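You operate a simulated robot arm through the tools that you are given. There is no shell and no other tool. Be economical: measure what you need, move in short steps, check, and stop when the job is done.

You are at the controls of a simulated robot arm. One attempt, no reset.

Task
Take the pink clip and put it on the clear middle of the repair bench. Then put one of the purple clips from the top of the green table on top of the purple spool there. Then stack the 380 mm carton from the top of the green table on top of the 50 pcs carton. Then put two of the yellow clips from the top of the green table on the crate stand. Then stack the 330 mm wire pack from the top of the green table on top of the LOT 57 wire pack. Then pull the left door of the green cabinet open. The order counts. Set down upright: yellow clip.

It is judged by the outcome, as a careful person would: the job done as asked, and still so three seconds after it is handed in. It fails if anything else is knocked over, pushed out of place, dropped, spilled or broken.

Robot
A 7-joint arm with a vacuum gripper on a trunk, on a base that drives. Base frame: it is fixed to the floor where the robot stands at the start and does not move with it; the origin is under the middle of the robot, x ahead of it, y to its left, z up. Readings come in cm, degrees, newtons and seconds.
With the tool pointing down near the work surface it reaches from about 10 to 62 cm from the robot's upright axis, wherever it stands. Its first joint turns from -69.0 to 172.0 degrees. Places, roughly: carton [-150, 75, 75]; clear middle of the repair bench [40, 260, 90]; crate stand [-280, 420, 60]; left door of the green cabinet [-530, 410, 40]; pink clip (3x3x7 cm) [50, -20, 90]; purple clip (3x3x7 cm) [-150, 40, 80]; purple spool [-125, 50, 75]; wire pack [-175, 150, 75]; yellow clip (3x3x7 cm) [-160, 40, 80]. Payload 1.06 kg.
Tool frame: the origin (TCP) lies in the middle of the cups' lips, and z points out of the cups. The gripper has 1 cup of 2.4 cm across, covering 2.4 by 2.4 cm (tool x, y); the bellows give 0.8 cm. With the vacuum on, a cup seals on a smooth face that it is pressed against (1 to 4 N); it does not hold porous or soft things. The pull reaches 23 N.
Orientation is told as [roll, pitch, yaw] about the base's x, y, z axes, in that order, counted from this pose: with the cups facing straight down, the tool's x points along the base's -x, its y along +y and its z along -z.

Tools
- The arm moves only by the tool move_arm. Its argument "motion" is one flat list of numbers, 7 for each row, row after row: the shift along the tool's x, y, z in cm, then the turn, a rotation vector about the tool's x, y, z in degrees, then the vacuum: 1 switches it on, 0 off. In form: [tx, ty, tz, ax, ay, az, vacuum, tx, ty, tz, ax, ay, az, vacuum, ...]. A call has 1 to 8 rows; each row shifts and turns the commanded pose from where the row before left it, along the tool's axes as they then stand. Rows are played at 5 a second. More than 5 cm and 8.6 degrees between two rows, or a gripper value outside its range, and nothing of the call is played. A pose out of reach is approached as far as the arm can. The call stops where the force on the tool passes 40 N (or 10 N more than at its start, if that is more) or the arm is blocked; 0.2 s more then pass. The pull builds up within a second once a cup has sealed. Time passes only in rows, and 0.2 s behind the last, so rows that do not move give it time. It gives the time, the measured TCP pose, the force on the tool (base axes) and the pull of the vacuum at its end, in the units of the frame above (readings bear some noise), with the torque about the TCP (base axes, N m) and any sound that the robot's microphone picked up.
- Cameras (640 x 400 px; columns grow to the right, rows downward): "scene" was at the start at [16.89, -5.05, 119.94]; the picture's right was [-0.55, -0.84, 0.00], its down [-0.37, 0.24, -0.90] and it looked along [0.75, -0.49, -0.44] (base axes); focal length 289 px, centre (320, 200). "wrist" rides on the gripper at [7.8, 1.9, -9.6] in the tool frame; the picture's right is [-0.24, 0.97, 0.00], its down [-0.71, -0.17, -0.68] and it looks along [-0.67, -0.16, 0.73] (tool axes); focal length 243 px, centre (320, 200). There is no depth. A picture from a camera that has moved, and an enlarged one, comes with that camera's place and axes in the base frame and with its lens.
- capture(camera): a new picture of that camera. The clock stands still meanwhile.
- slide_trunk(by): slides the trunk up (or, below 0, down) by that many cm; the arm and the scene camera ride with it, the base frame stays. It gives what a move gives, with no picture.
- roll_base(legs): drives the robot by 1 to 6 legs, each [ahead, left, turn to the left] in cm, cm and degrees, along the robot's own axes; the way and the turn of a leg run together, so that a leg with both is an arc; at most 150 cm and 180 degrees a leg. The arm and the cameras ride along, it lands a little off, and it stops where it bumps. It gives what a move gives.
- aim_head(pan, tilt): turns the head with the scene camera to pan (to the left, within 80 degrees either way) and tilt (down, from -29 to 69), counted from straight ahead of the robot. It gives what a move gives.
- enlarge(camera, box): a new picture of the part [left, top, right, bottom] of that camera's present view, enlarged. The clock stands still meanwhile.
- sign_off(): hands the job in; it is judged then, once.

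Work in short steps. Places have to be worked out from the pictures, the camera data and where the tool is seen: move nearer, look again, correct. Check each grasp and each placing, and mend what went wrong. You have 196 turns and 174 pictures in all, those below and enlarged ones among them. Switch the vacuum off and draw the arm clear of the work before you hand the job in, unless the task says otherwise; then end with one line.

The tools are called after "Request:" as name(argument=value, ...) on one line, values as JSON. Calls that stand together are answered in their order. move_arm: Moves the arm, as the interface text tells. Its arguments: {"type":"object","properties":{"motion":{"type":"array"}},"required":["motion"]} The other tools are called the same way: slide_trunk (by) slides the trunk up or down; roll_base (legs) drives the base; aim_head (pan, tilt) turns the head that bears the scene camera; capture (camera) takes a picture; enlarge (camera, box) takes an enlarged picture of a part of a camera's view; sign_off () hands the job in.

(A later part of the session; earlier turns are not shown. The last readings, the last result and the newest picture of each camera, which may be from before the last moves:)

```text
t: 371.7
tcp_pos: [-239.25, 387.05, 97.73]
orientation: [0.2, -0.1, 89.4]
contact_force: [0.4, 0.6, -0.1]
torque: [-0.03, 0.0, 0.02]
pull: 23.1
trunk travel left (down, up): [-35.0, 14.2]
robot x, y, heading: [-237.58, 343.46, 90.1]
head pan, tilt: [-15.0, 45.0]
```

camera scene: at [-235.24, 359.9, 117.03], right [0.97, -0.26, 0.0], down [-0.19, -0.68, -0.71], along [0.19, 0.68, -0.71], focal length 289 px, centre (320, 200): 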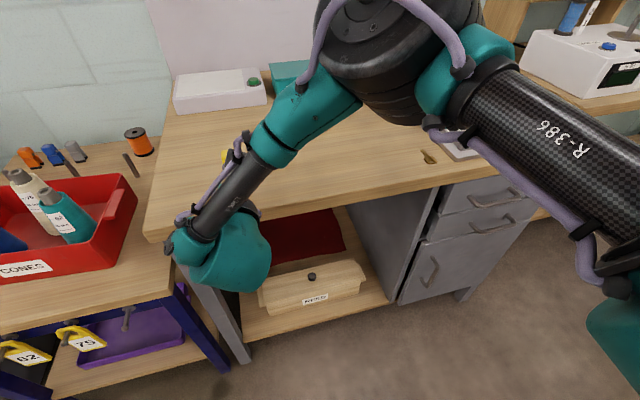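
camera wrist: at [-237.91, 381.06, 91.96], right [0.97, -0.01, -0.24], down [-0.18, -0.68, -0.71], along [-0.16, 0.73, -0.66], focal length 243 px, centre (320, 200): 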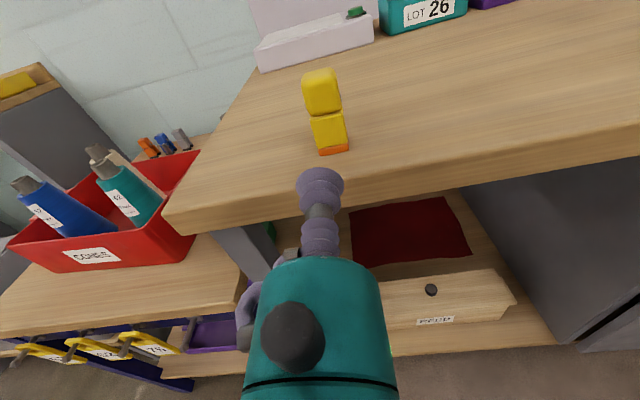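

Held. Now I'll drive left to the stand, staying high.

Request:
roll_base(legs=[[0, 45, 0], [6, 0, 0]])

Request:
capture(camera="wrist")

```text
t: 376.8
tcp_pos: [-284.44, 393.53, 97.69]
orientation: [0.1, -0.2, 89.0]
contact_force: [1.0, -0.1, -0.2]
torque: [-0.01, -0.01, -0.01]
pull: 22.6
trunk travel left (down, up): [-35.0, 14.2]
robot x, y, heading: [-282.7, 349.69, 89.4]
head pan, tilt: [-15.0, 45.0]
```

```text
34 pictures are left
camera wrist: at [-286.25, 385.71, 107.27], right [-0.97, 0.25, 0.0], down [0.19, 0.7, 0.69], along [0.17, 0.67, -0.73], focal length 243 px, centre (320, 200)
```

wrist: 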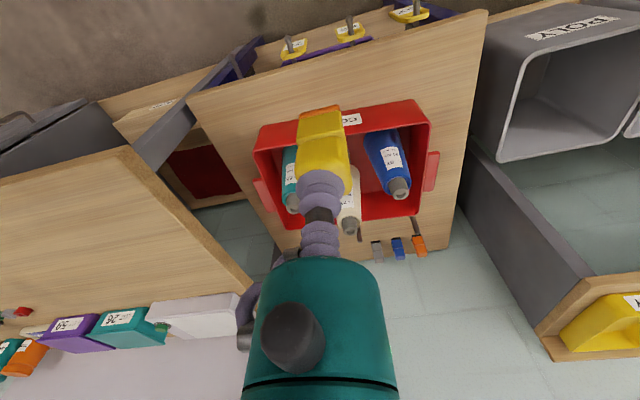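

I'll lower the trunk 25 cm, then advance 9.3 cm over the strip (aiming at y≈402.8).

Request:
slide_trunk(by=-25)

Request:
move_arm(motion=[-4.7, 0, 0, 0, 0, 0, 1, -4.6, 0, 0, 0, 0, 0, 1, 0, 0, 3.5, 0, 0, 0, 1, 0, 0, 3, 0, 0, 0, 1, 0, 0, 0, 0, 0, 0, 1])

Request:
capture(camera="wrist")

```text
t: 379.4
tcp_pos: [-284.34, 393.45, 72.83]
orientation: [0.2, -0.3, 89.1]
contact_force: [0.3, 0.4, -1.0]
torque: [0.0, 0.02, 0.02]
pull: 22.5
trunk travel left (down, up): [-10.0, 39.2]
robot x, y, heading: [-283.05, 349.29, 89.5]
head pan, tilt: [-15.0, 45.0]
```

```text
t: 380.4
tcp_pos: [-284.26, 402.8, 67.59]
orientation: [0.9, -1.0, 89.1]
contact_force: [3.1, -0.7, 16.3]
torque: [-0.09, -0.06, 0.0]
pull: 22.8
trunk travel left (down, up): [-10.0, 39.2]
robot x, y, heading: [-283.19, 349.27, 89.4]
head pan, tilt: [-15.0, 45.0]
stopped in row 5: the force on the tool passed its limit at 54 N (the readings are from after the stop); the commanded pose is now the measured one
```

```text
33 pictures are left
camera wrist: at [-285.99, 394.87, 77.21], right [-0.97, 0.25, 0.02], down [0.19, 0.69, 0.69], along [0.16, 0.67, -0.72], focal length 243 px, centre (320, 200)
```

wrist: 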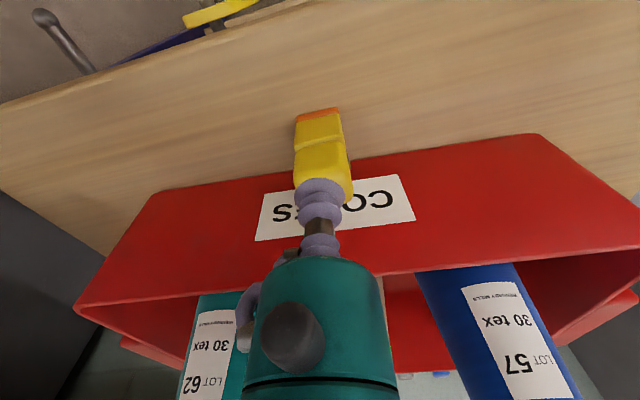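

It touched down: the stand is actually at z≈60.6, and the clip is mid-strip (front edge y≈396.5, crate ≈407). I'll ease the pressure, release and rise.

Request:
move_arm(motion=[0, 0, -0.3, 0, 0, 0, 1, 0, 0, 0, 0, 0, 0, 1, 0, 0, 0, 0, 0, 0, 0, 0, 0, 0, 0, 0, 0, 0, 0, 0, 0, 0, 0, 0, 0, 0, 0, -0.5, 0, 0, 0, 0, 0, 0, -1.5, 0, 0, 0, 0, 0, 0, -4, 0, 0, 0, 0])

Request:
capture(camera="wrist")

```text
t: 382.2
tcp_pos: [-284.32, 402.92, 73.83]
orientation: [0.7, -0.5, 89.2]
contact_force: [0.3, -0.4, -0.3]
torque: [0.03, -0.01, -0.02]
pull: 0.1
trunk travel left (down, up): [-10.0, 39.2]
robot x, y, heading: [-282.98, 349.43, 89.5]
head pan, tilt: [-15.0, 45.0]
```

```text
32 pictures are left
camera wrist: at [-286.12, 394.98, 83.38], right [-0.97, 0.25, 0.02], down [0.19, 0.7, 0.69], along [0.16, 0.67, -0.72], focal length 243 px, centre (320, 200)
```

wrist: 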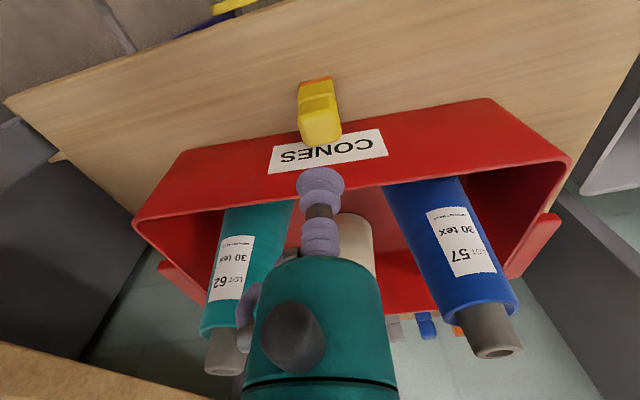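

Clip A stands upright on the crate stand. I'll fix the tiny tilt, raise, retract, and put the trunk back up.

Request:
move_arm(motion=[0, 0, -4, -0.5, 0.7, 0, 0, 0, 0, -4, 0, 0, 0, 0, 4.5, 0, 0, 0, 0, 0, 0, 4.5, 0, 0, 0, 0, 0, 0, 4.5, 0, 0, 0, 0, 0, 0])

Request:
slide_trunk(by=25)

```text
t: 383.4
tcp_pos: [-284.02, 389.31, 81.78]
orientation: [1.2, 0.0, 88.9]
contact_force: [0.6, -0.1, 0.3]
torque: [0.0, -0.01, -0.04]
pull: 0.0
trunk travel left (down, up): [-10.0, 39.2]
robot x, y, heading: [-283.24, 349.05, 89.4]
head pan, tilt: [-15.0, 45.0]
```

```text
t: 386.0
tcp_pos: [-284.22, 389.2, 106.74]
orientation: [1.4, 0.0, 89.1]
contact_force: [0.2, -0.1, -1.1]
torque: [-0.01, 0.02, -0.01]
pull: 0.0
trunk travel left (down, up): [-35.0, 14.2]
robot x, y, heading: [-283.16, 349.19, 89.6]
head pan, tilt: [-15.0, 45.0]
```

Request:
move_arm(motion=[0, 0, 0, 0, -1.35, 0, 0])

Request:
roll_base(legs=[[-35, 0, 0], [0, 0, -89.5], [33, 0, 0], [0, -140, 0], [0, -122, 0], [17, 0, 0]])

Request:
aim_head(pan=0, tilt=45)

Request:
capture(camera="scene")

```text
t: 386.4
tcp_pos: [-284.21, 389.23, 106.82]
orientation: [1.3, -1.2, 89.1]
contact_force: [-1.2, -0.4, -0.7]
torque: [0.03, -0.03, -0.01]
pull: 0.0
trunk travel left (down, up): [-35.0, 14.2]
robot x, y, heading: [-282.83, 348.97, 89.6]
head pan, tilt: [-15.0, 45.0]
```

```text
t: 417.6
tcp_pos: [-176.96, 63.23, 106.78]
orientation: [1.3, -1.3, 3.9]
contact_force: [0.4, 0.4, 0.4]
torque: [-0.02, 0.0, 0.04]
pull: 0.1
trunk travel left (down, up): [-35.0, 14.2]
robot x, y, heading: [-216.98, 58.68, 4.2]
head pan, tilt: [-15.0, 45.0]
```

```text
t: 418.3
tcp_pos: [-177.03, 63.25, 106.78]
orientation: [1.3, -1.4, 3.9]
contact_force: [0.5, -0.5, 0.6]
torque: [0.0, 0.01, -0.03]
pull: 0.0
trunk travel left (down, up): [-35.0, 14.2]
robot x, y, heading: [-216.26, 58.69, 4.3]
head pan, tilt: [0.0, 45.0]
```

```text
31 pictures are left
camera scene: at [-199.37, 60.01, 117.03], right [0.07, -1.0, 0.0], down [-0.71, -0.05, -0.71], along [0.71, 0.05, -0.71], focal length 289 px, centre (320, 200)
```

scene: 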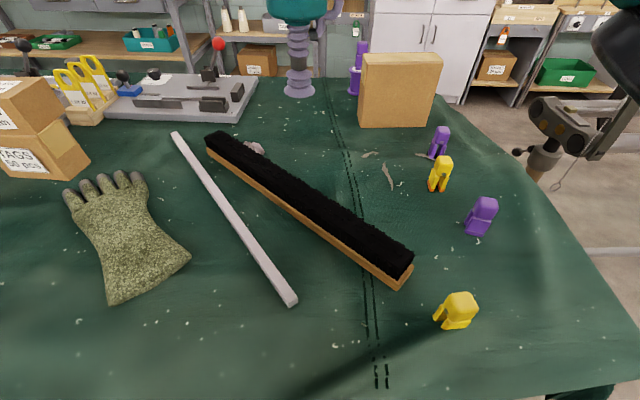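

I'm close to the table again. Clip B is at about (-183.6, 45.5). I'll level the tool, move above the clip, then check with one zoom from each camera.

Request:
move_arm(motion=[1.95, -4.3, 0, 1.3, 1.35, 0, 0, 1.95, -4.3, 0, 0, 0, 0, 0, 1.95, -4.3, 0, 0, 0, 0, 0, 1.94, -4.3, 0, 0, 0, 0, 0, 0, 0, 5, 0, 0, 0, 0, 0, 0, 5, 0, 0, 0, 0, 0, 0, 5, 0, 0, 0, 0, 0, 0, 1.3, 0, 0, 0, 0])

Request:
enlarge(camera="scene", box=[400, 250, 520, 350])

Request:
enlarge(camera="wrist", box=[240, 80, 400, 200])

```text
t: 420.1
tcp_pos: [-183.47, 45.61, 90.53]
orientation: [0.0, -0.1, 3.8]
contact_force: [0.4, -0.1, -0.1]
torque: [0.0, -0.06, -0.03]
pull: 0.1
trunk travel left (down, up): [-35.0, 14.2]
robot x, y, heading: [-216.69, 58.78, 4.1]
head pan, tilt: [0.0, 45.0]
```

```text
4.00 times, centred on (460, 300) of scene
camera zoom: at [-199.37, 60.01, 117.03], right [0.07, -1.0, 0.0], down [-0.71, -0.05, -0.71], along [0.71, 0.05, -0.71], focal length 1156 px, centre (-240, -200)
```

zoom: 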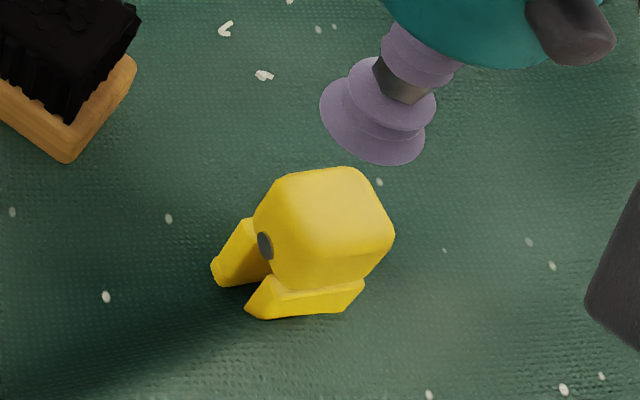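

```text
3.33 times, centred on (320, 140) of wrist
camera zoom: at [-191.32, 47.01, 100.09], right [0.17, 0.99, 0.0], down [0.72, -0.12, 0.69], along [0.68, -0.12, -0.73], focal length 809 px, centre (320, 400)
```

zoom: 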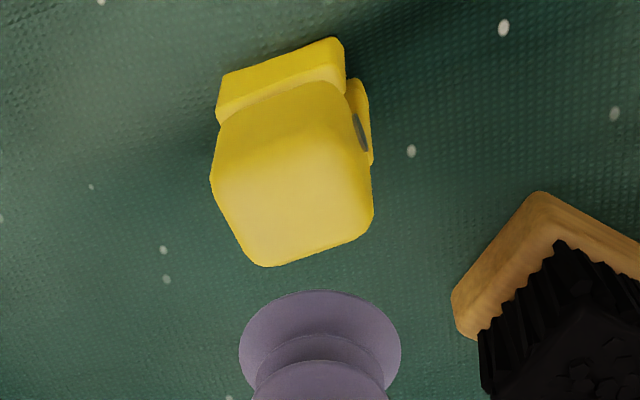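

Clip B's top is at about (-183.45, 45.2, 86.2). I'll shift 0.4 cm and press finely.

Request:
move_arm(motion=[0.03, -0.4, 1.8, 0, 0, 0, 1, 0, 0, 1.8, 0, 0, 0, 1, 0, 0, 0.4, 0, 0, 0, 1, 0, 0, 0.25, 0, 0, 0, 1, 0, 0, 0.2, 0, 0, 0, 1, 0, 0, 0.15, 0, 0, 0, 1, 0, 0, 0, 0, 0, 0, 1, 0, 0, 0, 0, 0, 0, 1])

```text
t: 421.9
tcp_pos: [-183.75, 45.2, 85.7]
orientation: [0.1, -0.1, 3.8]
contact_force: [4.3, -0.3, 17.7]
torque: [0.01, -0.04, 0.02]
pull: 22.7
trunk travel left (down, up): [-35.0, 14.2]
robot x, y, heading: [-217.1, 58.69, 4.0]
head pan, tilt: [0.0, 45.0]
```

Sealed at first try. I'll lift and retract.

Request:
move_arm(motion=[0, 0, -1, 0, 0, 0, 1, 0, 0, -3, 0, 0, 0, 1, 0, 0, -4.5, 0, 0, 0, 1, 0, 0, -4.5, 0, 0, 0, 1, 0, 0, -4.5, 0, 0, 0, 1, 0, 0, -4, 0, 0, 0, 1, -1, 4.5, 0, 0, 0, 0, 1, -2, 4.5, 0, 0, 0, 0, 1])

```text
t: 423.7
tcp_pos: [-181.15, 54.25, 107.18]
orientation: [0.1, 0.0, 3.8]
contact_force: [0.7, 0.9, -0.6]
torque: [0.03, 0.02, -0.02]
pull: 23.3
trunk travel left (down, up): [-35.0, 14.2]
robot x, y, heading: [-216.66, 58.96, 3.9]
head pan, tilt: [0.0, 45.0]
```

Held. Now I'll drive back to the stand area.

Request:
roll_base(legs=[[-36, 0, -4], [0, 140, 0], [0, 113, 0], [0, 0, 90], [0, 38, 0]])

```text
t: 454.9
tcp_pos: [-286.17, 339.92, 107.27]
orientation: [-0.1, -0.1, 91.7]
contact_force: [-0.5, 0.0, -0.6]
torque: [-0.01, 0.01, -0.01]
pull: 22.8
trunk travel left (down, up): [-35.0, 14.2]
robot x, y, heading: [-292.34, 304.59, 91.9]
head pan, tilt: [0.0, 45.0]
```

Request:
roll_base(legs=[[0, 11.5, -1.9], [43, 0, 0]])

Request:
capture(camera="wrist")

```text
t: 458.8
tcp_pos: [-296.28, 383.46, 107.34]
orientation: [0.0, 0.0, 89.7]
contact_force: [-0.2, -0.6, -0.4]
torque: [0.01, 0.01, 0.03]
pull: 23.0
trunk travel left (down, up): [-35.0, 14.2]
robot x, y, heading: [-303.37, 348.14, 90.1]
head pan, tilt: [0.0, 45.0]
```

```text
28 pictures are left
camera wrist: at [-298.15, 375.64, 116.87], right [-0.97, 0.24, 0.0], down [0.17, 0.71, 0.68], along [0.16, 0.66, -0.73], focal length 243 px, centre (320, 200)
```

wrist: 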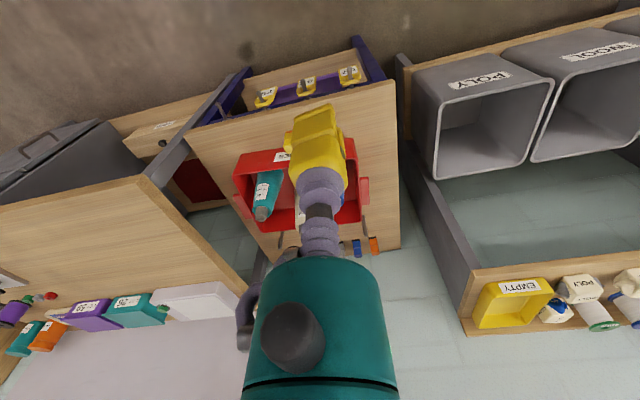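

I'll lower the trunk, advance to y≈402, and descend to just above the stand.

Request:
slide_trunk(by=-25)

Request:
move_arm(motion=[-4.7, 0, 0, 0, 0, 0, 1, -4.7, 0, 0, 0, 0, 0, 1, -4.7, 0, 0, 0, 0, 0, 1, -4.4, 0, 0, 0, 0, 0, 1, 0, 0, 4.5, 0, 0, 0, 1, 0, 0, 4.5, 0, 0, 0, 1, 0, 0, 3.5, 0, 0, 0, 1])

Request:
capture(camera="wrist")

```text
t: 461.1
tcp_pos: [-296.23, 383.82, 82.79]
orientation: [-0.3, 0.3, 89.2]
contact_force: [0.9, 7.2, -4.6]
torque: [-0.19, 0.07, 0.03]
pull: 22.9
trunk travel left (down, up): [-10.9, 38.3]
robot x, y, heading: [-303.52, 348.8, 89.8]
head pan, tilt: [0.0, 45.0]
stopped: the force on the tool passed its limit at 55 N (the readings are from after the stop); the commanded pose is now the measured one
```

```text
t: 462.6
tcp_pos: [-295.86, 402.33, 70.04]
orientation: [-0.2, 0.3, 89.4]
contact_force: [-0.5, 0.1, 0.2]
torque: [0.01, 0.01, -0.01]
pull: 22.5
trunk travel left (down, up): [-10.9, 38.3]
robot x, y, heading: [-303.57, 348.21, 90.0]
head pan, tilt: [0.0, 45.0]
```

```text
27 pictures are left
camera wrist: at [-297.68, 394.53, 79.7], right [-0.97, 0.25, 0.0], down [0.18, 0.71, 0.68], along [0.17, 0.66, -0.73], focal length 243 px, centre (320, 200)
```

wrist: 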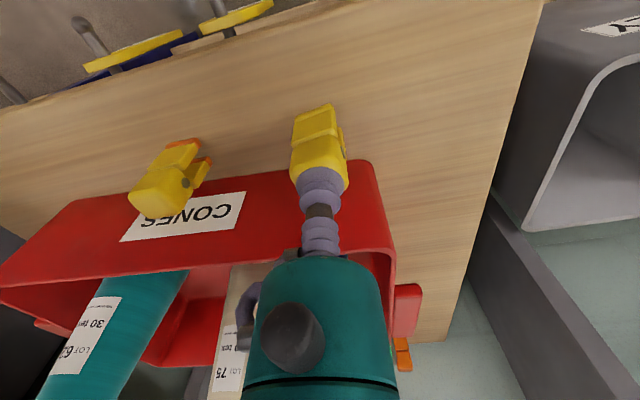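

Clip B is above the strip with clip A standing beside it. I'll lower finely.

Request:
move_arm(motion=[0, 0, 1, 0, 0, 0, 1, 0, 0, 0.5, 0, 0, 0, 1, 0, 0, 0.3, 0, 0, 0, 1, 0, 0, 0.2, 0, 0, 0, 1, 0, 0, 0, 0, 0, 0, 1])

```text
t: 463.9
tcp_pos: [-295.83, 402.29, 68.32]
orientation: [-0.1, 0.2, 89.4]
contact_force: [3.5, 3.8, 17.2]
torque: [0.03, -0.03, -0.02]
pull: 22.6
trunk travel left (down, up): [-10.9, 38.3]
robot x, y, heading: [-303.56, 347.99, 90.2]
head pan, tilt: [0.0, 45.0]
```

Touched down. I'll ease, release and rise.

Request:
move_arm(motion=[0, 0, -0.2, 0, 0, 0, 1, 0, 0, 0, 0, 0, 0, 0, 0, 0, 0, 0, 0, 0, 0, 0, 0, 0, 0, 0, 0, 0, 0, 0, -0.5, 0, 0, 0, 0, 0, 0, -1.5, 0, 0, 0, 0, 0, 0, -4, 0, 0, 0, 0, 0, 0, -4, 0, 0, 0, 0])

Request:
capture(camera="wrist")

```text
t: 465.6
tcp_pos: [-296.06, 402.36, 78.43]
orientation: [-0.1, 0.3, 89.5]
contact_force: [-0.8, 0.0, -0.1]
torque: [0.02, -0.01, 0.01]
pull: 0.1
trunk travel left (down, up): [-10.9, 38.3]
robot x, y, heading: [-303.57, 348.49, 90.0]
head pan, tilt: [0.0, 45.0]
```

```text
26 pictures are left
camera wrist: at [-297.91, 394.44, 88.2], right [-0.97, 0.25, 0.0], down [0.18, 0.71, 0.68], along [0.17, 0.66, -0.73], focal length 243 px, centre (320, 200)
```

wrist: 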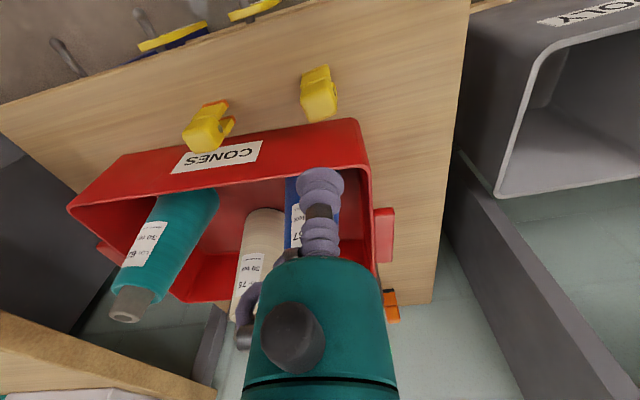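

Both yellow clips stand upright on the stand. Next the wire pack: raise, retract, and raise the trunk.

Request:
move_arm(motion=[4.5, 0, -2, 0, 0, 0, 0, 4.5, 0, 0, 0, 0, 0, 0, 4.5, 0, 0, 0, 0, 0, 0])

Request:
slide_trunk(by=25)

Request:
roll_base(legs=[[-36, 0, 0], [0, 0, -90], [52, 0, 0], [0, -140, 0]])

```text
t: 466.4
tcp_pos: [-295.94, 388.94, 80.3]
orientation: [-0.2, 0.3, 89.3]
contact_force: [-0.1, 0.0, -0.4]
torque: [-0.04, -0.02, -0.01]
pull: 0.1
trunk travel left (down, up): [-10.9, 38.3]
robot x, y, heading: [-303.51, 348.53, 90.0]
head pan, tilt: [0.0, 45.0]
```

```text
t: 469.0
tcp_pos: [-296.04, 388.83, 105.47]
orientation: [-0.2, 0.3, 89.3]
contact_force: [0.1, 0.0, 0.3]
torque: [-0.03, 0.0, 0.0]
pull: 0.0
trunk travel left (down, up): [-35.9, 13.3]
robot x, y, heading: [-303.35, 348.47, 90.2]
head pan, tilt: [0.0, 45.0]
```

```text
t: 489.8
tcp_pos: [-207.33, 167.82, 105.47]
orientation: [-0.1, 0.3, 1.6]
contact_force: [0.6, -0.8, -0.1]
torque: [0.03, 0.02, 0.01]
pull: 0.0
trunk travel left (down, up): [-35.9, 13.3]
robot x, y, heading: [-248.25, 173.55, 2.0]
head pan, tilt: [0.0, 45.0]
```

Request:
roll_base(legs=[[0, -25, -2], [28, 0, 0]])

Request:
aim_head(pan=15, tilt=45)

Request:
capture(camera="scene")

Request:
capture(camera="wrist")

```text
t: 494.2
tcp_pos: [-178.7, 141.27, 105.4]
orientation: [-0.2, 0.3, -0.7]
contact_force: [-0.1, 0.5, 0.0]
torque: [-0.03, -0.01, 0.03]
pull: 0.2
trunk travel left (down, up): [-35.9, 13.3]
robot x, y, heading: [-219.2, 148.47, 0.1]
head pan, tilt: [0.0, 45.0]
```

```text
t: 494.9
tcp_pos: [-178.8, 141.28, 105.5]
orientation: [-0.2, 0.3, -0.8]
contact_force: [-0.8, 1.3, 0.4]
torque: [-0.02, -0.02, -0.01]
pull: 0.1
trunk travel left (down, up): [-35.9, 13.3]
robot x, y, heading: [-218.57, 148.7, 0.0]
head pan, tilt: [15.0, 45.0]
```

```text
25 pictures are left
camera scene: at [-202.41, 150.71, 117.97], right [0.26, -0.97, 0.0], down [-0.68, -0.18, -0.71], along [0.68, 0.18, -0.71], focal length 289 px, centre (320, 200)
```

scene: 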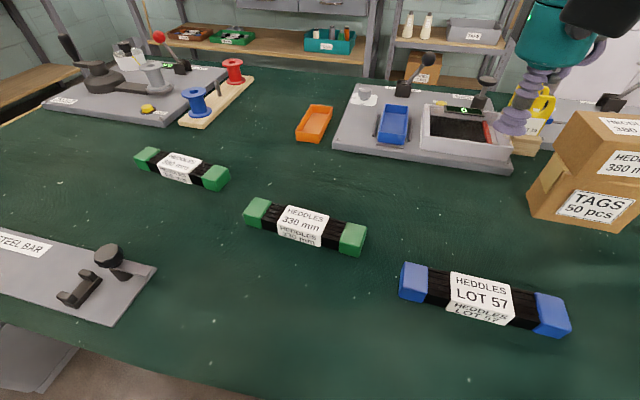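

```text
24 pictures are left
camera wrist: at [-186.39, 143.32, 115.18], right [0.25, 0.97, 0.0], down [0.71, -0.18, 0.68], along [0.66, -0.17, -0.73], focal length 243 px, centre (320, 200)
```

wrist: 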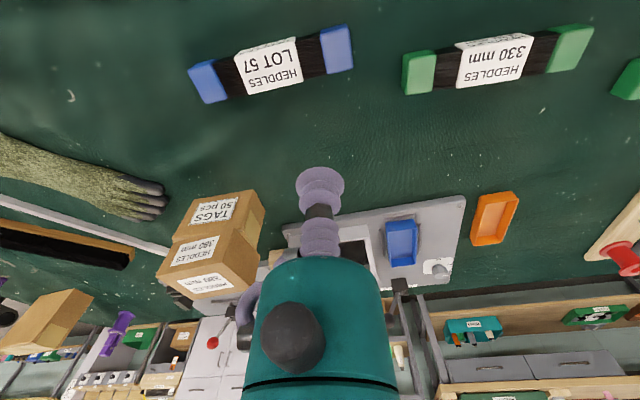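

The 330 mm pack's label centre is at about (-174.6, 160.8, 83.6), and the LOT 57 pack is at about (-180.2, 135.4). I'll move above the 330 mm pack and check.

Request:
move_arm(motion=[-0.78, 3.91, 0, 0.2, -0.3, 0, 0, -0.78, 3.91, 0, 0, 0, 0, 0, -0.78, 3.91, 0, 0, 0, 0, 0, -0.78, 3.91, 0, 0, 0, 0, 0, -0.78, 3.91, 0, 0, 0, 0, 0, 0, 0, 5, 0, 0, 0, 0, 0, 0, 5, 0, 0, 0, 0, 0, 0, 5, 0, 0, 0, 0])

Request:
enlarge(camera="wrist", box=[200, 40, 440, 200])

Request:
enlarge(camera="scene", box=[220, 150, 400, 280])

```text
t: 496.7
tcp_pos: [-174.66, 160.84, 90.34]
orientation: [-0.5, -0.1, -0.7]
contact_force: [-0.6, 0.0, -0.4]
torque: [0.01, 0.03, 0.01]
pull: 0.0
trunk travel left (down, up): [-35.9, 13.3]
robot x, y, heading: [-219.0, 148.67, 0.1]
head pan, tilt: [15.0, 45.0]
```

```text
2.50 times, centred on (320, 120) of wrist
camera zoom: at [-182.44, 162.86, 100.03], right [0.25, 0.97, -0.01], down [0.71, -0.17, 0.69], along [0.66, -0.17, -0.73], focal length 606 px, centre (320, 400)
```

zoom: 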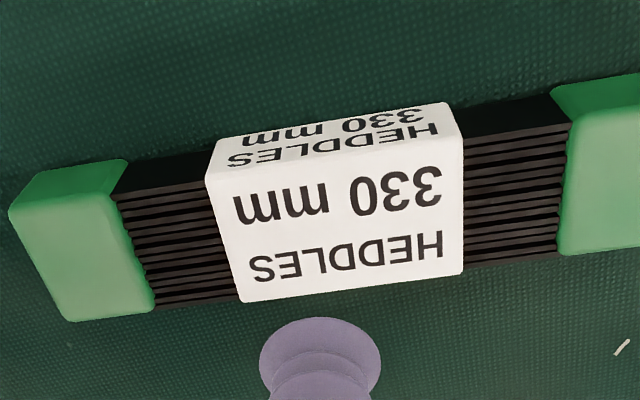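

```text
3.08 times, centred on (310, 215) of scene
camera zoom: at [-202.4, 150.72, 117.97], right [0.26, -0.97, 0.0], down [-0.68, -0.18, -0.71], along [0.68, 0.18, -0.71], focal length 890 px, centre (351, 154)
```

zoom: 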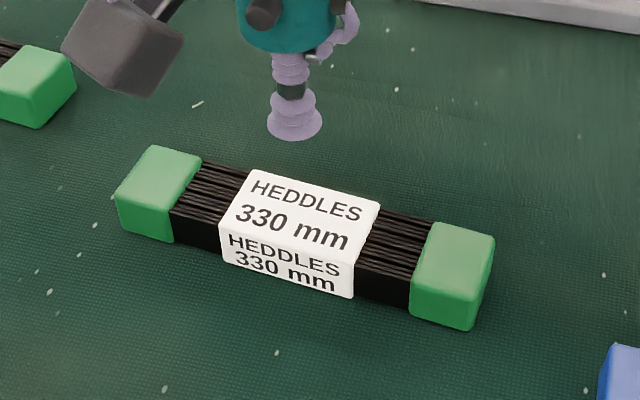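

The label centre is at about (-174.35, 161.0). I'll shift slightly and press with vacuum.

Request:
move_arm(motion=[-0.3, 0.2, 3, -0.5, 0, 0, 1, 0, 0, 2.8, 0, 0, 0, 1, 0, 0, 0.5, 0, 0, 0, 1, 0, 0, 0.4, 0, 0, 0, 1, 0, 0, 0.3, 0, 0, 0, 1, 0, 0, 0.2, 0, 0, 0, 1, 0, 0, 0, 0, 0, 0, 1, 0, 0, 0, 0, 0, 0, 1])

```text
t: 498.5
tcp_pos: [-174.37, 160.88, 83.15]
orientation: [0.0, 0.0, -0.8]
contact_force: [1.0, 0.0, 0.3]
torque: [-0.05, 0.03, -0.01]
pull: 23.0
trunk travel left (down, up): [-35.9, 13.3]
robot x, y, heading: [-219.41, 148.85, -0.1]
head pan, tilt: [15.0, 45.0]
```

Sealed. I'll lift first.

Request:
move_arm(motion=[0, 0, -1, 0, 0, 0, 1, 0, 0, -3.5, 0, 0, 0, 1, 0, 0, -4, 0, 0, 0, 1, 0, 0, -4.5, 0, 0, 0, 1])

Request:
move_arm(motion=[0.9, -4.27, 0, 0, 0, 0, 1, 0.9, -4.27, 0, 0, 0, 0, 1, 0.9, -4.27, 0, 0, 0, 0, 1, 0.9, -4.27, 0, 0, 0, 0, 1, 0.92, -4.27, 0, 0, 0, 0, 1, 0.92, -4.27, 0, 0, 0, 0, 1, 0, 0, 0, 0, 0, -6.7, 1])

Request:
capture(camera="scene")

Request:
capture(camera="wrist")

```text
t: 499.5
tcp_pos: [-174.3, 160.89, 96.2]
orientation: [0.0, 0.0, -0.6]
contact_force: [0.7, 0.0, -5.0]
torque: [0.02, 0.02, 0.0]
pull: 23.1
trunk travel left (down, up): [-35.9, 13.3]
robot x, y, heading: [-218.99, 148.56, 0.1]
head pan, tilt: [15.0, 45.0]
```

```text
t: 501.1
tcp_pos: [-180.16, 135.15, 96.19]
orientation: [0.1, -0.1, 6.1]
contact_force: [-0.4, -0.3, -3.2]
torque: [0.0, 0.04, 0.01]
pull: 22.7
trunk travel left (down, up): [-35.9, 13.3]
robot x, y, heading: [-219.04, 148.65, -0.0]
head pan, tilt: [15.0, 45.0]
```

```text
21 pictures are left
camera scene: at [-202.39, 150.72, 117.96], right [0.26, -0.97, 0.0], down [-0.68, -0.18, -0.71], along [0.68, 0.18, -0.71], focal length 289 px, centre (320, 200)
```

scene: 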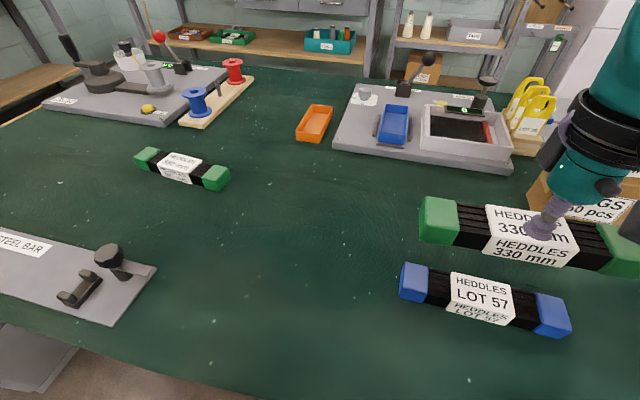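

```text
20 pictures are left
camera wrist: at [-188.02, 136.1, 105.76], right [0.13, 0.99, 0.0], down [0.72, -0.1, 0.68], along [0.68, -0.09, -0.73], focal length 243 px, centre (320, 200)
```

wrist: 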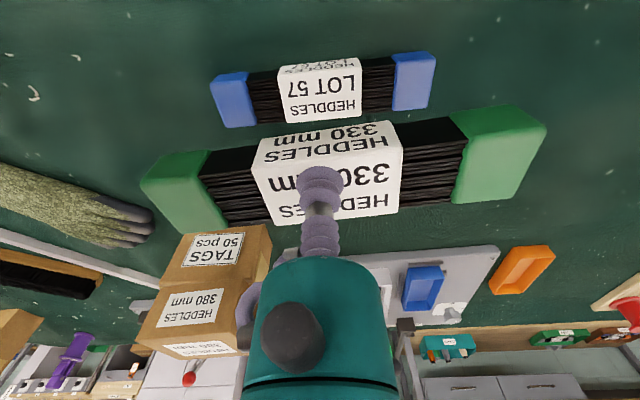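

Nearly parallel and centred over LOT 57 at (-180.0, 135.3). I'll rotate back 3°, lower to just above, and check.

Request:
move_arm(motion=[0, 0, 0, 0, 0, 3, 1, -0.1, 0.1, 3, 0, 0, 0, 1, 0, 0, 3, 0, 0, 0, 1, 0, 0, 1.6, 0, 0, 0, 1, 0, 0, 0, 0, 0, 0, 1])

Request:
enlarge(camera="scene", box=[390, 210, 610, 360])

```text
t: 502.3
tcp_pos: [-179.94, 135.38, 88.47]
orientation: [0.2, 0.1, 3.0]
contact_force: [0.0, 0.5, -3.5]
torque: [0.0, 0.05, -0.02]
pull: 23.4
trunk travel left (down, up): [-35.9, 13.3]
robot x, y, heading: [-219.21, 148.23, -0.1]
head pan, tilt: [15.0, 45.0]
```

```text
2.67 times, centred on (500, 285) of scene
camera zoom: at [-202.39, 150.71, 117.97], right [0.26, -0.97, 0.0], down [-0.68, -0.18, -0.71], along [0.68, 0.18, -0.71], focal length 771 px, centre (-160, -27)
```

zoom: 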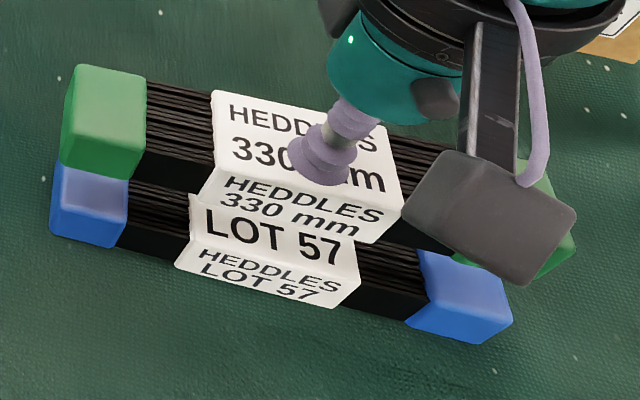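

I'll shift about 0.4 cm nearer and 0.6 cm right, then lower in fine steps.

Request:
move_arm(motion=[0.43, -0.6, 0.5, 0, 0, 0, 1, 0, 0, 0.4, 0, 0, 0, 1, 0, 0, 0.2, 0, 0, 0, 1, 0, 0, 0, 0, 0, 0, 1])

```text
t: 503.3
tcp_pos: [-180.37, 134.85, 87.39]
orientation: [0.1, 0.0, 3.0]
contact_force: [-0.5, -0.1, -4.1]
torque: [-0.01, 0.06, -0.03]
pull: 23.3
trunk travel left (down, up): [-35.9, 13.3]
robot x, y, heading: [-219.48, 148.51, 0.1]
head pan, tilt: [15.0, 45.0]
```

Request:
move_arm(motion=[0, 0, 0.2, 0, 0, 0, 1, 0, 0, 0.2, 0, 0, 0, 1, 0, 0, 0, 0, 0, 0, 1])

```text
t: 504.1
tcp_pos: [-180.27, 134.76, 87.03]
orientation: [0.2, 0.0, 3.0]
contact_force: [0.2, 0.5, -3.1]
torque: [-0.01, 0.03, 0.0]
pull: 22.7
trunk travel left (down, up): [-35.9, 13.3]
robot x, y, heading: [-219.16, 148.88, -0.1]
head pan, tilt: [15.0, 45.0]
```

Request:
move_arm(motion=[0, 0, 0.2, 0, 0, 0, 1, 0, 0, 0.2, 0, 0, 0, 1, 0, 0, 0, 0, 0, 0, 1])

Request:
enlarge(camera="scene", box=[390, 210, 610, 360])

```text
t: 504.9
tcp_pos: [-180.34, 134.78, 86.52]
orientation: [0.1, -0.1, 3.0]
contact_force: [-0.2, -0.1, -4.1]
torque: [-0.05, 0.04, -0.02]
pull: 22.6
trunk travel left (down, up): [-35.9, 13.3]
robot x, y, heading: [-219.48, 148.66, -0.1]
head pan, tilt: [15.0, 45.0]
```

```text
2.67 times, centred on (500, 285) of scene
camera zoom: at [-202.39, 150.71, 117.96], right [0.26, -0.97, 0.0], down [-0.68, -0.18, -0.71], along [0.68, 0.18, -0.71], focal length 771 px, centre (-160, -27)
```

zoom: 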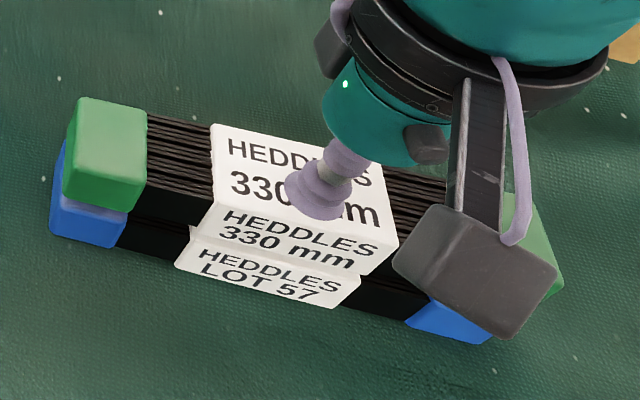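

Well aligned. I'll nudge 0.3 cm nearer and continue lowering.

Request:
move_arm(motion=[0.3, 0, 0.1, 0, 0, 0, 1, 0, 0, 0.2, 0, 0, 0, 1, 0, 0, 0.2, 0, 0, 0, 1, 0, 0, 0, 0, 0, 0, 1])

```text
t: 505.9
tcp_pos: [-180.66, 134.79, 86.12]
orientation: [0.2, 0.0, 3.0]
contact_force: [0.4, 0.8, -4.2]
torque: [-0.03, 0.05, -0.02]
pull: 23.0
trunk travel left (down, up): [-35.9, 13.3]
robot x, y, heading: [-219.29, 149.01, 0.2]
head pan, tilt: [15.0, 45.0]
```

Request:
move_arm(motion=[0, 0, 0.2, 0, 0, 0, 1, 0, 0, 0.2, 0, 0, 0, 1, 0, 0, 0, 0, 0, 0, 1])

```text
t: 506.7
tcp_pos: [-180.66, 134.79, 85.76]
orientation: [0.1, 0.0, 3.0]
contact_force: [-2.3, -5.1, 16.9]
torque: [0.01, -0.01, 0.01]
pull: 23.0
trunk travel left (down, up): [-35.9, 13.3]
robot x, y, heading: [-219.15, 148.64, -0.3]
head pan, tilt: [15.0, 45.0]
```

In contact. I'll ease slightly, release, and rise.

Request:
move_arm(motion=[0, 0, -0.15, 0, 0, 0, 1, 0, 0, 0, 0, 0, 0, 0, 0, 0, 0, 0, 0, 0, 0, 0, 0, 0, 0, 0, 0, 0, 0, 0, -0.5, 0, 0, 0, 0, 0, 0, -2, 0, 0, 0, 0, 0, 0, -5, 0, 0, 0, 0, 0, 0, -5, 0, 0, 0, 0])

Request:
capture(camera="scene")

```text
t: 508.5
tcp_pos: [-180.61, 134.78, 98.52]
orientation: [0.1, 0.0, 3.2]
contact_force: [0.8, 0.7, -0.2]
torque: [0.04, -0.01, 0.01]
pull: 0.1
trunk travel left (down, up): [-35.9, 13.3]
robot x, y, heading: [-219.43, 148.21, 0.1]
head pan, tilt: [15.0, 45.0]
```

```text
17 pictures are left
camera scene: at [-202.44, 150.73, 117.97], right [0.26, -0.97, 0.0], down [-0.68, -0.18, -0.71], along [0.68, 0.18, -0.71], focal length 289 px, centre (320, 200)
```

scene: 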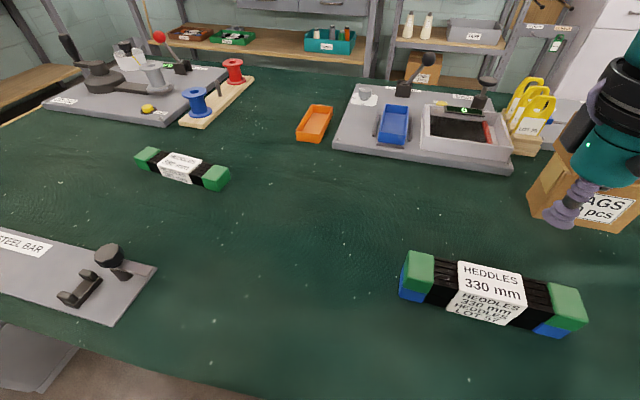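

The 330 mm pack sits on LOT 57. Now the green cabinet door: I'll raise and retract the arm, then drive toward the cabinet.

Request:
move_arm(motion=[4, 2, -2, 0, 0, 0, 0, 0, 4.5, -2, 0, 0, 0, 0, 0, 4.5, -2, 0, 0, 0, 0])

Request:
roll_base(legs=[[-33, 0, 0], [0, 140, 0], [0, 50, 0], [0, 0, 90]])

Request:
aim_head(pan=60, tilt=22)

Request:
capture(camera="scene")

```text
t: 509.3
tcp_pos: [-185.41, 145.62, 104.39]
orientation: [0.0, 0.1, 2.9]
contact_force: [-0.4, -0.1, -0.1]
torque: [0.04, -0.02, -0.01]
pull: 0.0
trunk travel left (down, up): [-35.9, 13.3]
robot x, y, heading: [-219.07, 148.75, -0.0]
head pan, tilt: [15.0, 45.0]
```

```text
t: 531.9
tcp_pos: [-250.77, 372.8, 104.45]
orientation: [0.2, 0.0, 92.9]
contact_force: [0.6, 0.4, 0.5]
torque: [0.0, 0.03, 0.0]
pull: 0.1
trunk travel left (down, up): [-35.9, 13.3]
robot x, y, heading: [-253.75, 338.9, 90.1]
head pan, tilt: [15.0, 45.0]
```

```text
t: 533.0
tcp_pos: [-250.87, 372.71, 104.49]
orientation: [0.1, 0.0, 92.9]
contact_force: [0.0, 0.2, -0.2]
torque: [-0.01, 0.0, -0.01]
pull: 0.1
trunk travel left (down, up): [-35.9, 13.3]
robot x, y, heading: [-253.96, 339.01, 89.8]
head pan, tilt: [60.0, 22.0]
```

```text
16 pictures are left
camera scene: at [-261.84, 352.38, 121.51], right [0.5, 0.86, 0.0], down [0.32, -0.19, -0.93], along [-0.8, 0.47, -0.38], focal length 289 px, centre (320, 200)
```

scene: 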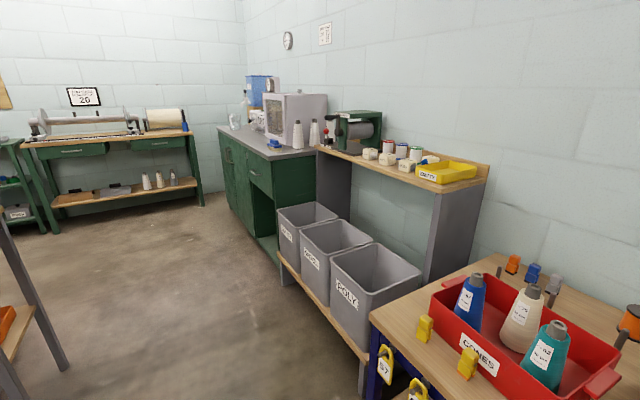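

Clips A and B still stand upright. The green cabinet runs along the wall facing me. I'll drive left to x≈-515.

Request:
roll_base(legs=[[5, 0, 0], [0, 140, 0], [0, 115, 0]])

Request:
aim_head(pan=15, tilt=45)

Request:
capture(camera="scene")

```text
t: 556.0
tcp_pos: [-506.08, 381.28, 104.49]
orientation: [0.1, -0.1, 91.3]
contact_force: [-0.9, -0.6, -0.4]
torque: [0.02, -0.01, 0.0]
pull: 0.2
trunk travel left (down, up): [-35.9, 13.3]
robot x, y, heading: [-510.11, 347.7, 88.3]
head pan, tilt: [60.0, 22.0]
```

```text
t: 557.1
tcp_pos: [-506.08, 381.28, 104.47]
orientation: [0.1, -0.1, 91.4]
contact_force: [-0.6, 0.3, -0.5]
torque: [0.0, 0.04, 0.03]
pull: 0.2
trunk travel left (down, up): [-35.9, 13.3]
robot x, y, heading: [-510.13, 347.44, 88.0]
head pan, tilt: [15.0, 45.0]
```

```text
15 pictures are left
camera scene: at [-511.66, 364.2, 117.97], right [0.97, 0.23, 0.0], down [0.16, -0.69, -0.71], along [-0.16, 0.69, -0.71], focal length 289 px, centre (320, 200)
```

scene: 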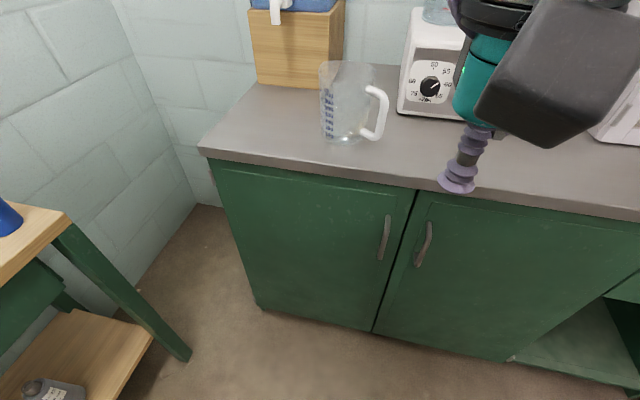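

The left door spans x -547…-503 at y≈409, with its hinge on the left and its handle near x≈-506. I'll use suction on its face at about (-513, z 60), tool horizontal, and swing it along its arc. First I'll back off a little and straighten.

Request:
roll_base(legs=[[-10, 6, 2]])

Request:
aim_head(pan=-15, tilt=45)

Request:
move_arm(motion=[-4.5, 0, 0, 0, 0, 0, 0, -4.5, 0, 0, 0, 0, 0, 0, 0, 0, 0, 0, -8.5, 0, 0, 0, 0, 0, 0, -8.5, 0, 0, 0, 0, 0, 0, -8.5, 0, 0, 0, 0, 0, 0, -8.5, 0, 0, 0, 0, 0, 0, -8.5, 0, 0])

```text
t: 558.4
tcp_pos: [-513.56, 371.36, 104.48]
orientation: [0.1, -0.1, 93.5]
contact_force: [0.4, -1.0, 0.2]
torque: [0.0, 0.0, -0.02]
pull: 0.0
trunk travel left (down, up): [-35.9, 13.3]
robot x, y, heading: [-516.37, 337.39, 90.3]
head pan, tilt: [15.0, 45.0]
```

```text
t: 559.3
tcp_pos: [-513.4, 371.38, 104.38]
orientation: [0.1, 0.0, 93.4]
contact_force: [0.6, -0.6, -0.6]
torque: [0.04, -0.01, -0.02]
pull: 0.1
trunk travel left (down, up): [-35.9, 13.3]
robot x, y, heading: [-516.25, 337.6, 90.3]
head pan, tilt: [-15.0, 45.0]
```

```text
t: 560.9
tcp_pos: [-514.1, 380.28, 104.58]
orientation: [0.1, -42.7, 93.3]
contact_force: [-0.5, -0.2, -0.6]
torque: [0.01, 0.0, 0.0]
pull: 0.0
trunk travel left (down, up): [-35.9, 13.3]
robot x, y, heading: [-516.31, 337.48, 90.5]
head pan, tilt: [-15.0, 45.0]
```

Tilting works. I'll move forward 4 cm, finish the tilt to horizontal, and correct yaw.

Request:
move_arm(motion=[-2.94, 0, 2.7, 0, 0, 0, 0, 0, 0, 0, 0, -8.5, 0, 0, 0, 0, 0, 0, -8.5, 0, 0, 0, 0, 0, 0, -8.5, 0, 0, 0, 0, 0, 0, -8.5, 0, 0, 0, 0, 0, 0, -8.5, 0, 0, 0, 0, 0, 0, -4.8, 0, 0, 0, 0, 0, 3.3, 0, 0, 0])

Request:
slide_trunk(by=-30)

Request:
capture(camera="scene")

```text
t: 562.7
tcp_pos: [-514.19, 384.31, 104.42]
orientation: [33.2, -89.8, 56.9]
contact_force: [-0.2, -0.1, 0.0]
torque: [0.0, -0.02, -0.02]
pull: 0.0
trunk travel left (down, up): [-35.9, 13.3]
robot x, y, heading: [-516.31, 337.25, 90.1]
head pan, tilt: [-15.0, 45.0]
```

```text
t: 565.7
tcp_pos: [-514.26, 384.96, 73.47]
orientation: [2.7, -88.5, 87.2]
contact_force: [-0.7, 0.4, -0.3]
torque: [-0.02, -0.03, -0.01]
pull: 0.0
trunk travel left (down, up): [-5.9, 43.3]
robot x, y, heading: [-516.23, 337.48, 90.3]
head pan, tilt: [-15.0, 45.0]
```

```text
14 pictures are left
camera scene: at [-514.25, 363.01, 86.25], right [0.97, -0.25, 0.0], down [-0.18, -0.68, -0.71], along [0.18, 0.68, -0.71], focal length 289 px, centre (320, 200)
```

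scene: 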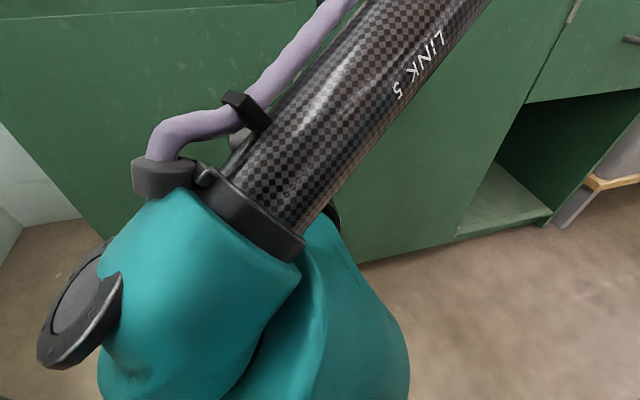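

The tool is horizontal. I'll advance 15 cm and lower 12 cm, then check through the wrist camera.

Request:
move_arm(motion=[0, 0, 4.9, 0, -1.5, 0, 0, 0, 0, 4.9, 0, 0, 0, 0, 3, 0, 3.5, 0, 0, 0, 0, 4.5, 0, 1, 0, 0, 0, 0, 4.5, 0, 0, 0, 0, 0, 0])

Request:
capture(camera="wrist")

```text
t: 566.9
tcp_pos: [-514.09, 399.53, 61.41]
orientation: [81.4, -89.9, 8.8]
contact_force: [-0.8, -0.1, 0.0]
torque: [-0.01, 0.0, -0.02]
pull: 0.0
trunk travel left (down, up): [-5.9, 43.3]
robot x, y, heading: [-516.02, 337.31, 90.6]
head pan, tilt: [-15.0, 45.0]
```

```text
13 pictures are left
camera wrist: at [-515.93, 389.98, 53.53], right [-0.97, 0.0, 0.24], down [0.17, -0.68, 0.71], along [0.16, 0.73, 0.67], focal length 243 px, centre (320, 200)
```

wrist: 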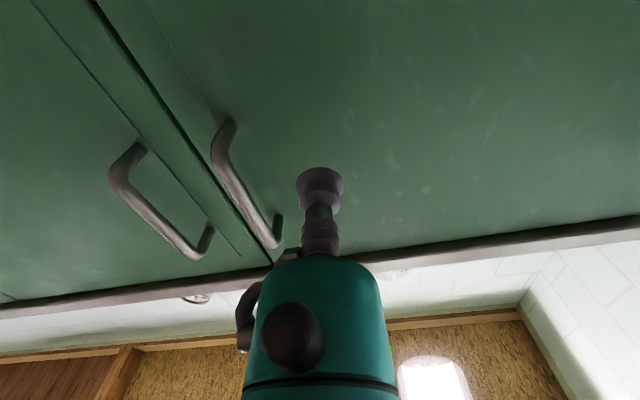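

The cup faces the left door just left of its handle. I'll advance with vacuum on until contact.

Request:
move_arm(motion=[0, 0, 4, 0, 0, 0, 1, 0, 0, 2.5, 0, 0, 0, 1, 0, 0, 0.8, 0, 0, 0, 1, 0, 0, 0.5, 0, 0, 0, 1, 0, 0, 0.4, 0, 0, 0, 1, 0, 0, 0, 0, 0, 0, 1])

```text
t: 568.3
tcp_pos: [-514.25, 407.72, 61.46]
orientation: [42.9, -89.9, 47.4]
contact_force: [0.9, -0.1, -0.3]
torque: [0.0, -0.01, 0.0]
pull: 0.0
trunk travel left (down, up): [-5.9, 43.3]
robot x, y, heading: [-516.18, 337.39, 90.4]
head pan, tilt: [-15.0, 45.0]
```

Request:
move_arm(motion=[0, 0, 0.4, 0, 0, 0, 1, 0, 0, 0.4, 0, 0, 0, 1, 0, 0, 0.4, 0, 0, 0, 1, 0, 0, 0.3, 0, 0, 0, 1, 0, 0, 0, 0, 0, 0, 1])

```text
t: 569.5
tcp_pos: [-514.32, 408.96, 61.42]
orientation: [88.2, -89.8, 1.9]
contact_force: [3.8, -26.0, 4.1]
torque: [-0.02, 0.02, 0.02]
pull: 22.9
trunk travel left (down, up): [-5.9, 43.3]
robot x, y, heading: [-516.36, 337.64, 90.2]
head pan, tilt: [-15.0, 45.0]
```

Sealed on the door. I'll pull along the door's arc (hinge about 33 cm to the left), 2° per row at first.

Request:
move_arm(motion=[0, 0.02, -1.15, 2, 0, 0, 1, 0, 0.02, -1.15, 2, 0, 0, 1, 0, 0.02, -1.15, 2, 0, 0, 1, 0, 0.02, -1.15, 2, 0, 0, 1, 0, 0.02, -1.15, 2, 0, 0, 1, 0, 0.02, -1.15, 2, 0, 0, 1])

Request:
capture(camera="wrist")

```text
t: 570.9
tcp_pos: [-514.89, 402.09, 61.39]
orientation: [36.3, -89.9, 41.7]
contact_force: [8.7, -1.6, 5.2]
torque: [-0.07, -0.02, 0.15]
pull: 23.1
trunk travel left (down, up): [-5.9, 43.3]
robot x, y, heading: [-516.13, 337.52, 90.4]
head pan, tilt: [-15.0, 45.0]
```

```text
12 pictures are left
camera wrist: at [-518.66, 393.19, 53.62], right [-0.95, 0.2, 0.24], down [0.03, -0.7, 0.71], along [0.31, 0.68, 0.66], focal length 243 px, centre (320, 200)
```

wrist: 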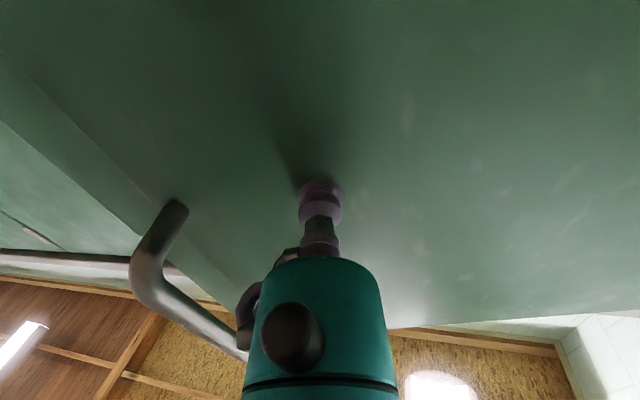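

The door is opening (about 12°). I'll continue along the arc.

Request:
move_arm(motion=[0, 0.03, -1.75, 3, 0, 0, 1, 0, 0.03, -1.75, 3, 0, 0, 1, 0, 0.03, -1.75, 3, 0, 0, 1, 0, 0.03, -1.75, 3, 0, 0, 1])

```text
t: 571.9
tcp_pos: [-517.11, 395.57, 61.43]
orientation: [20.5, -90.0, 45.6]
contact_force: [7.7, -4.0, -0.2]
torque: [-0.02, -0.11, 0.18]
pull: 23.3
trunk travel left (down, up): [-5.9, 43.3]
robot x, y, heading: [-516.35, 337.5, 90.5]
head pan, tilt: [-15.0, 45.0]
```

Request:
move_arm(motion=[0, 0, -1.95, 3, 0, 0, 1, 0, 0, -1.95, 3, 0, 0, 1, 0, 0, -1.95, 3, 0, 0, 1, 0, 0, -1.95, 3, 0, 0, 1])

```text
t: 572.9
tcp_pos: [-518.62, 391.08, 62.27]
orientation: [-1.0, -89.5, 55.4]
contact_force: [-7.0, 4.1, -8.9]
torque: [0.12, -0.15, 0.03]
pull: 22.9
out of reach, approached as far as the arm can: row 3, 4
trunk travel left (down, up): [-5.9, 43.3]
robot x, y, heading: [-516.31, 337.56, 90.7]
head pan, tilt: [-15.0, 45.0]
```

The arm is at its reach limit at roughly 30° of opening. I'll continue with the base turning about the hinge by 10°.

Request:
roll_base(legs=[[-5.4, 12.5, -10]])

Request:
capture(camera="wrist")

```text
t: 574.7
tcp_pos: [-522.34, 386.29, 62.35]
orientation: [23.2, -89.7, 21.1]
contact_force: [4.1, -4.1, 5.2]
torque: [-0.08, -0.04, 0.08]
pull: 23.3
trunk travel left (down, up): [-5.9, 43.3]
robot x, y, heading: [-529.94, 332.73, 80.4]
head pan, tilt: [-15.0, 45.0]
```

```text
11 pictures are left
camera wrist: at [-530.49, 380.91, 54.65], right [-0.68, 0.7, 0.24], down [-0.37, -0.6, 0.71], along [0.64, 0.39, 0.66], focal length 243 px, centre (320, 200)
```

wrist: 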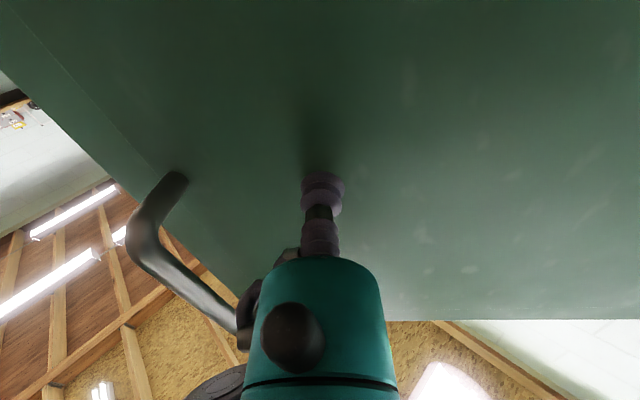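

The door is at about 43° and still sealed. I'll try continuing the arc with the arm.

Request:
move_arm(motion=[0, 0.04, -1.75, 3, 0, 0, 1, 0, 0.04, -1.75, 3, 0, 0, 1, 0, 0.04, -1.75, 3, 0, 0, 1, 0, 0.04, -1.75, 3, 0, 0, 1])

```text
t: 575.7
tcp_pos: [-519.8, 385.85, 65.06]
orientation: [-4.4, -89.5, 36.9]
contact_force: [-7.0, 5.3, -6.9]
torque: [-0.05, -0.12, 0.33]
pull: 22.5
out of reach, approached as far as the arm can: row 1, 2, 3, 4
trunk travel left (down, up): [-5.9, 43.3]
robot x, y, heading: [-529.49, 333.18, 80.4]
head pan, tilt: [-15.0, 45.0]
```

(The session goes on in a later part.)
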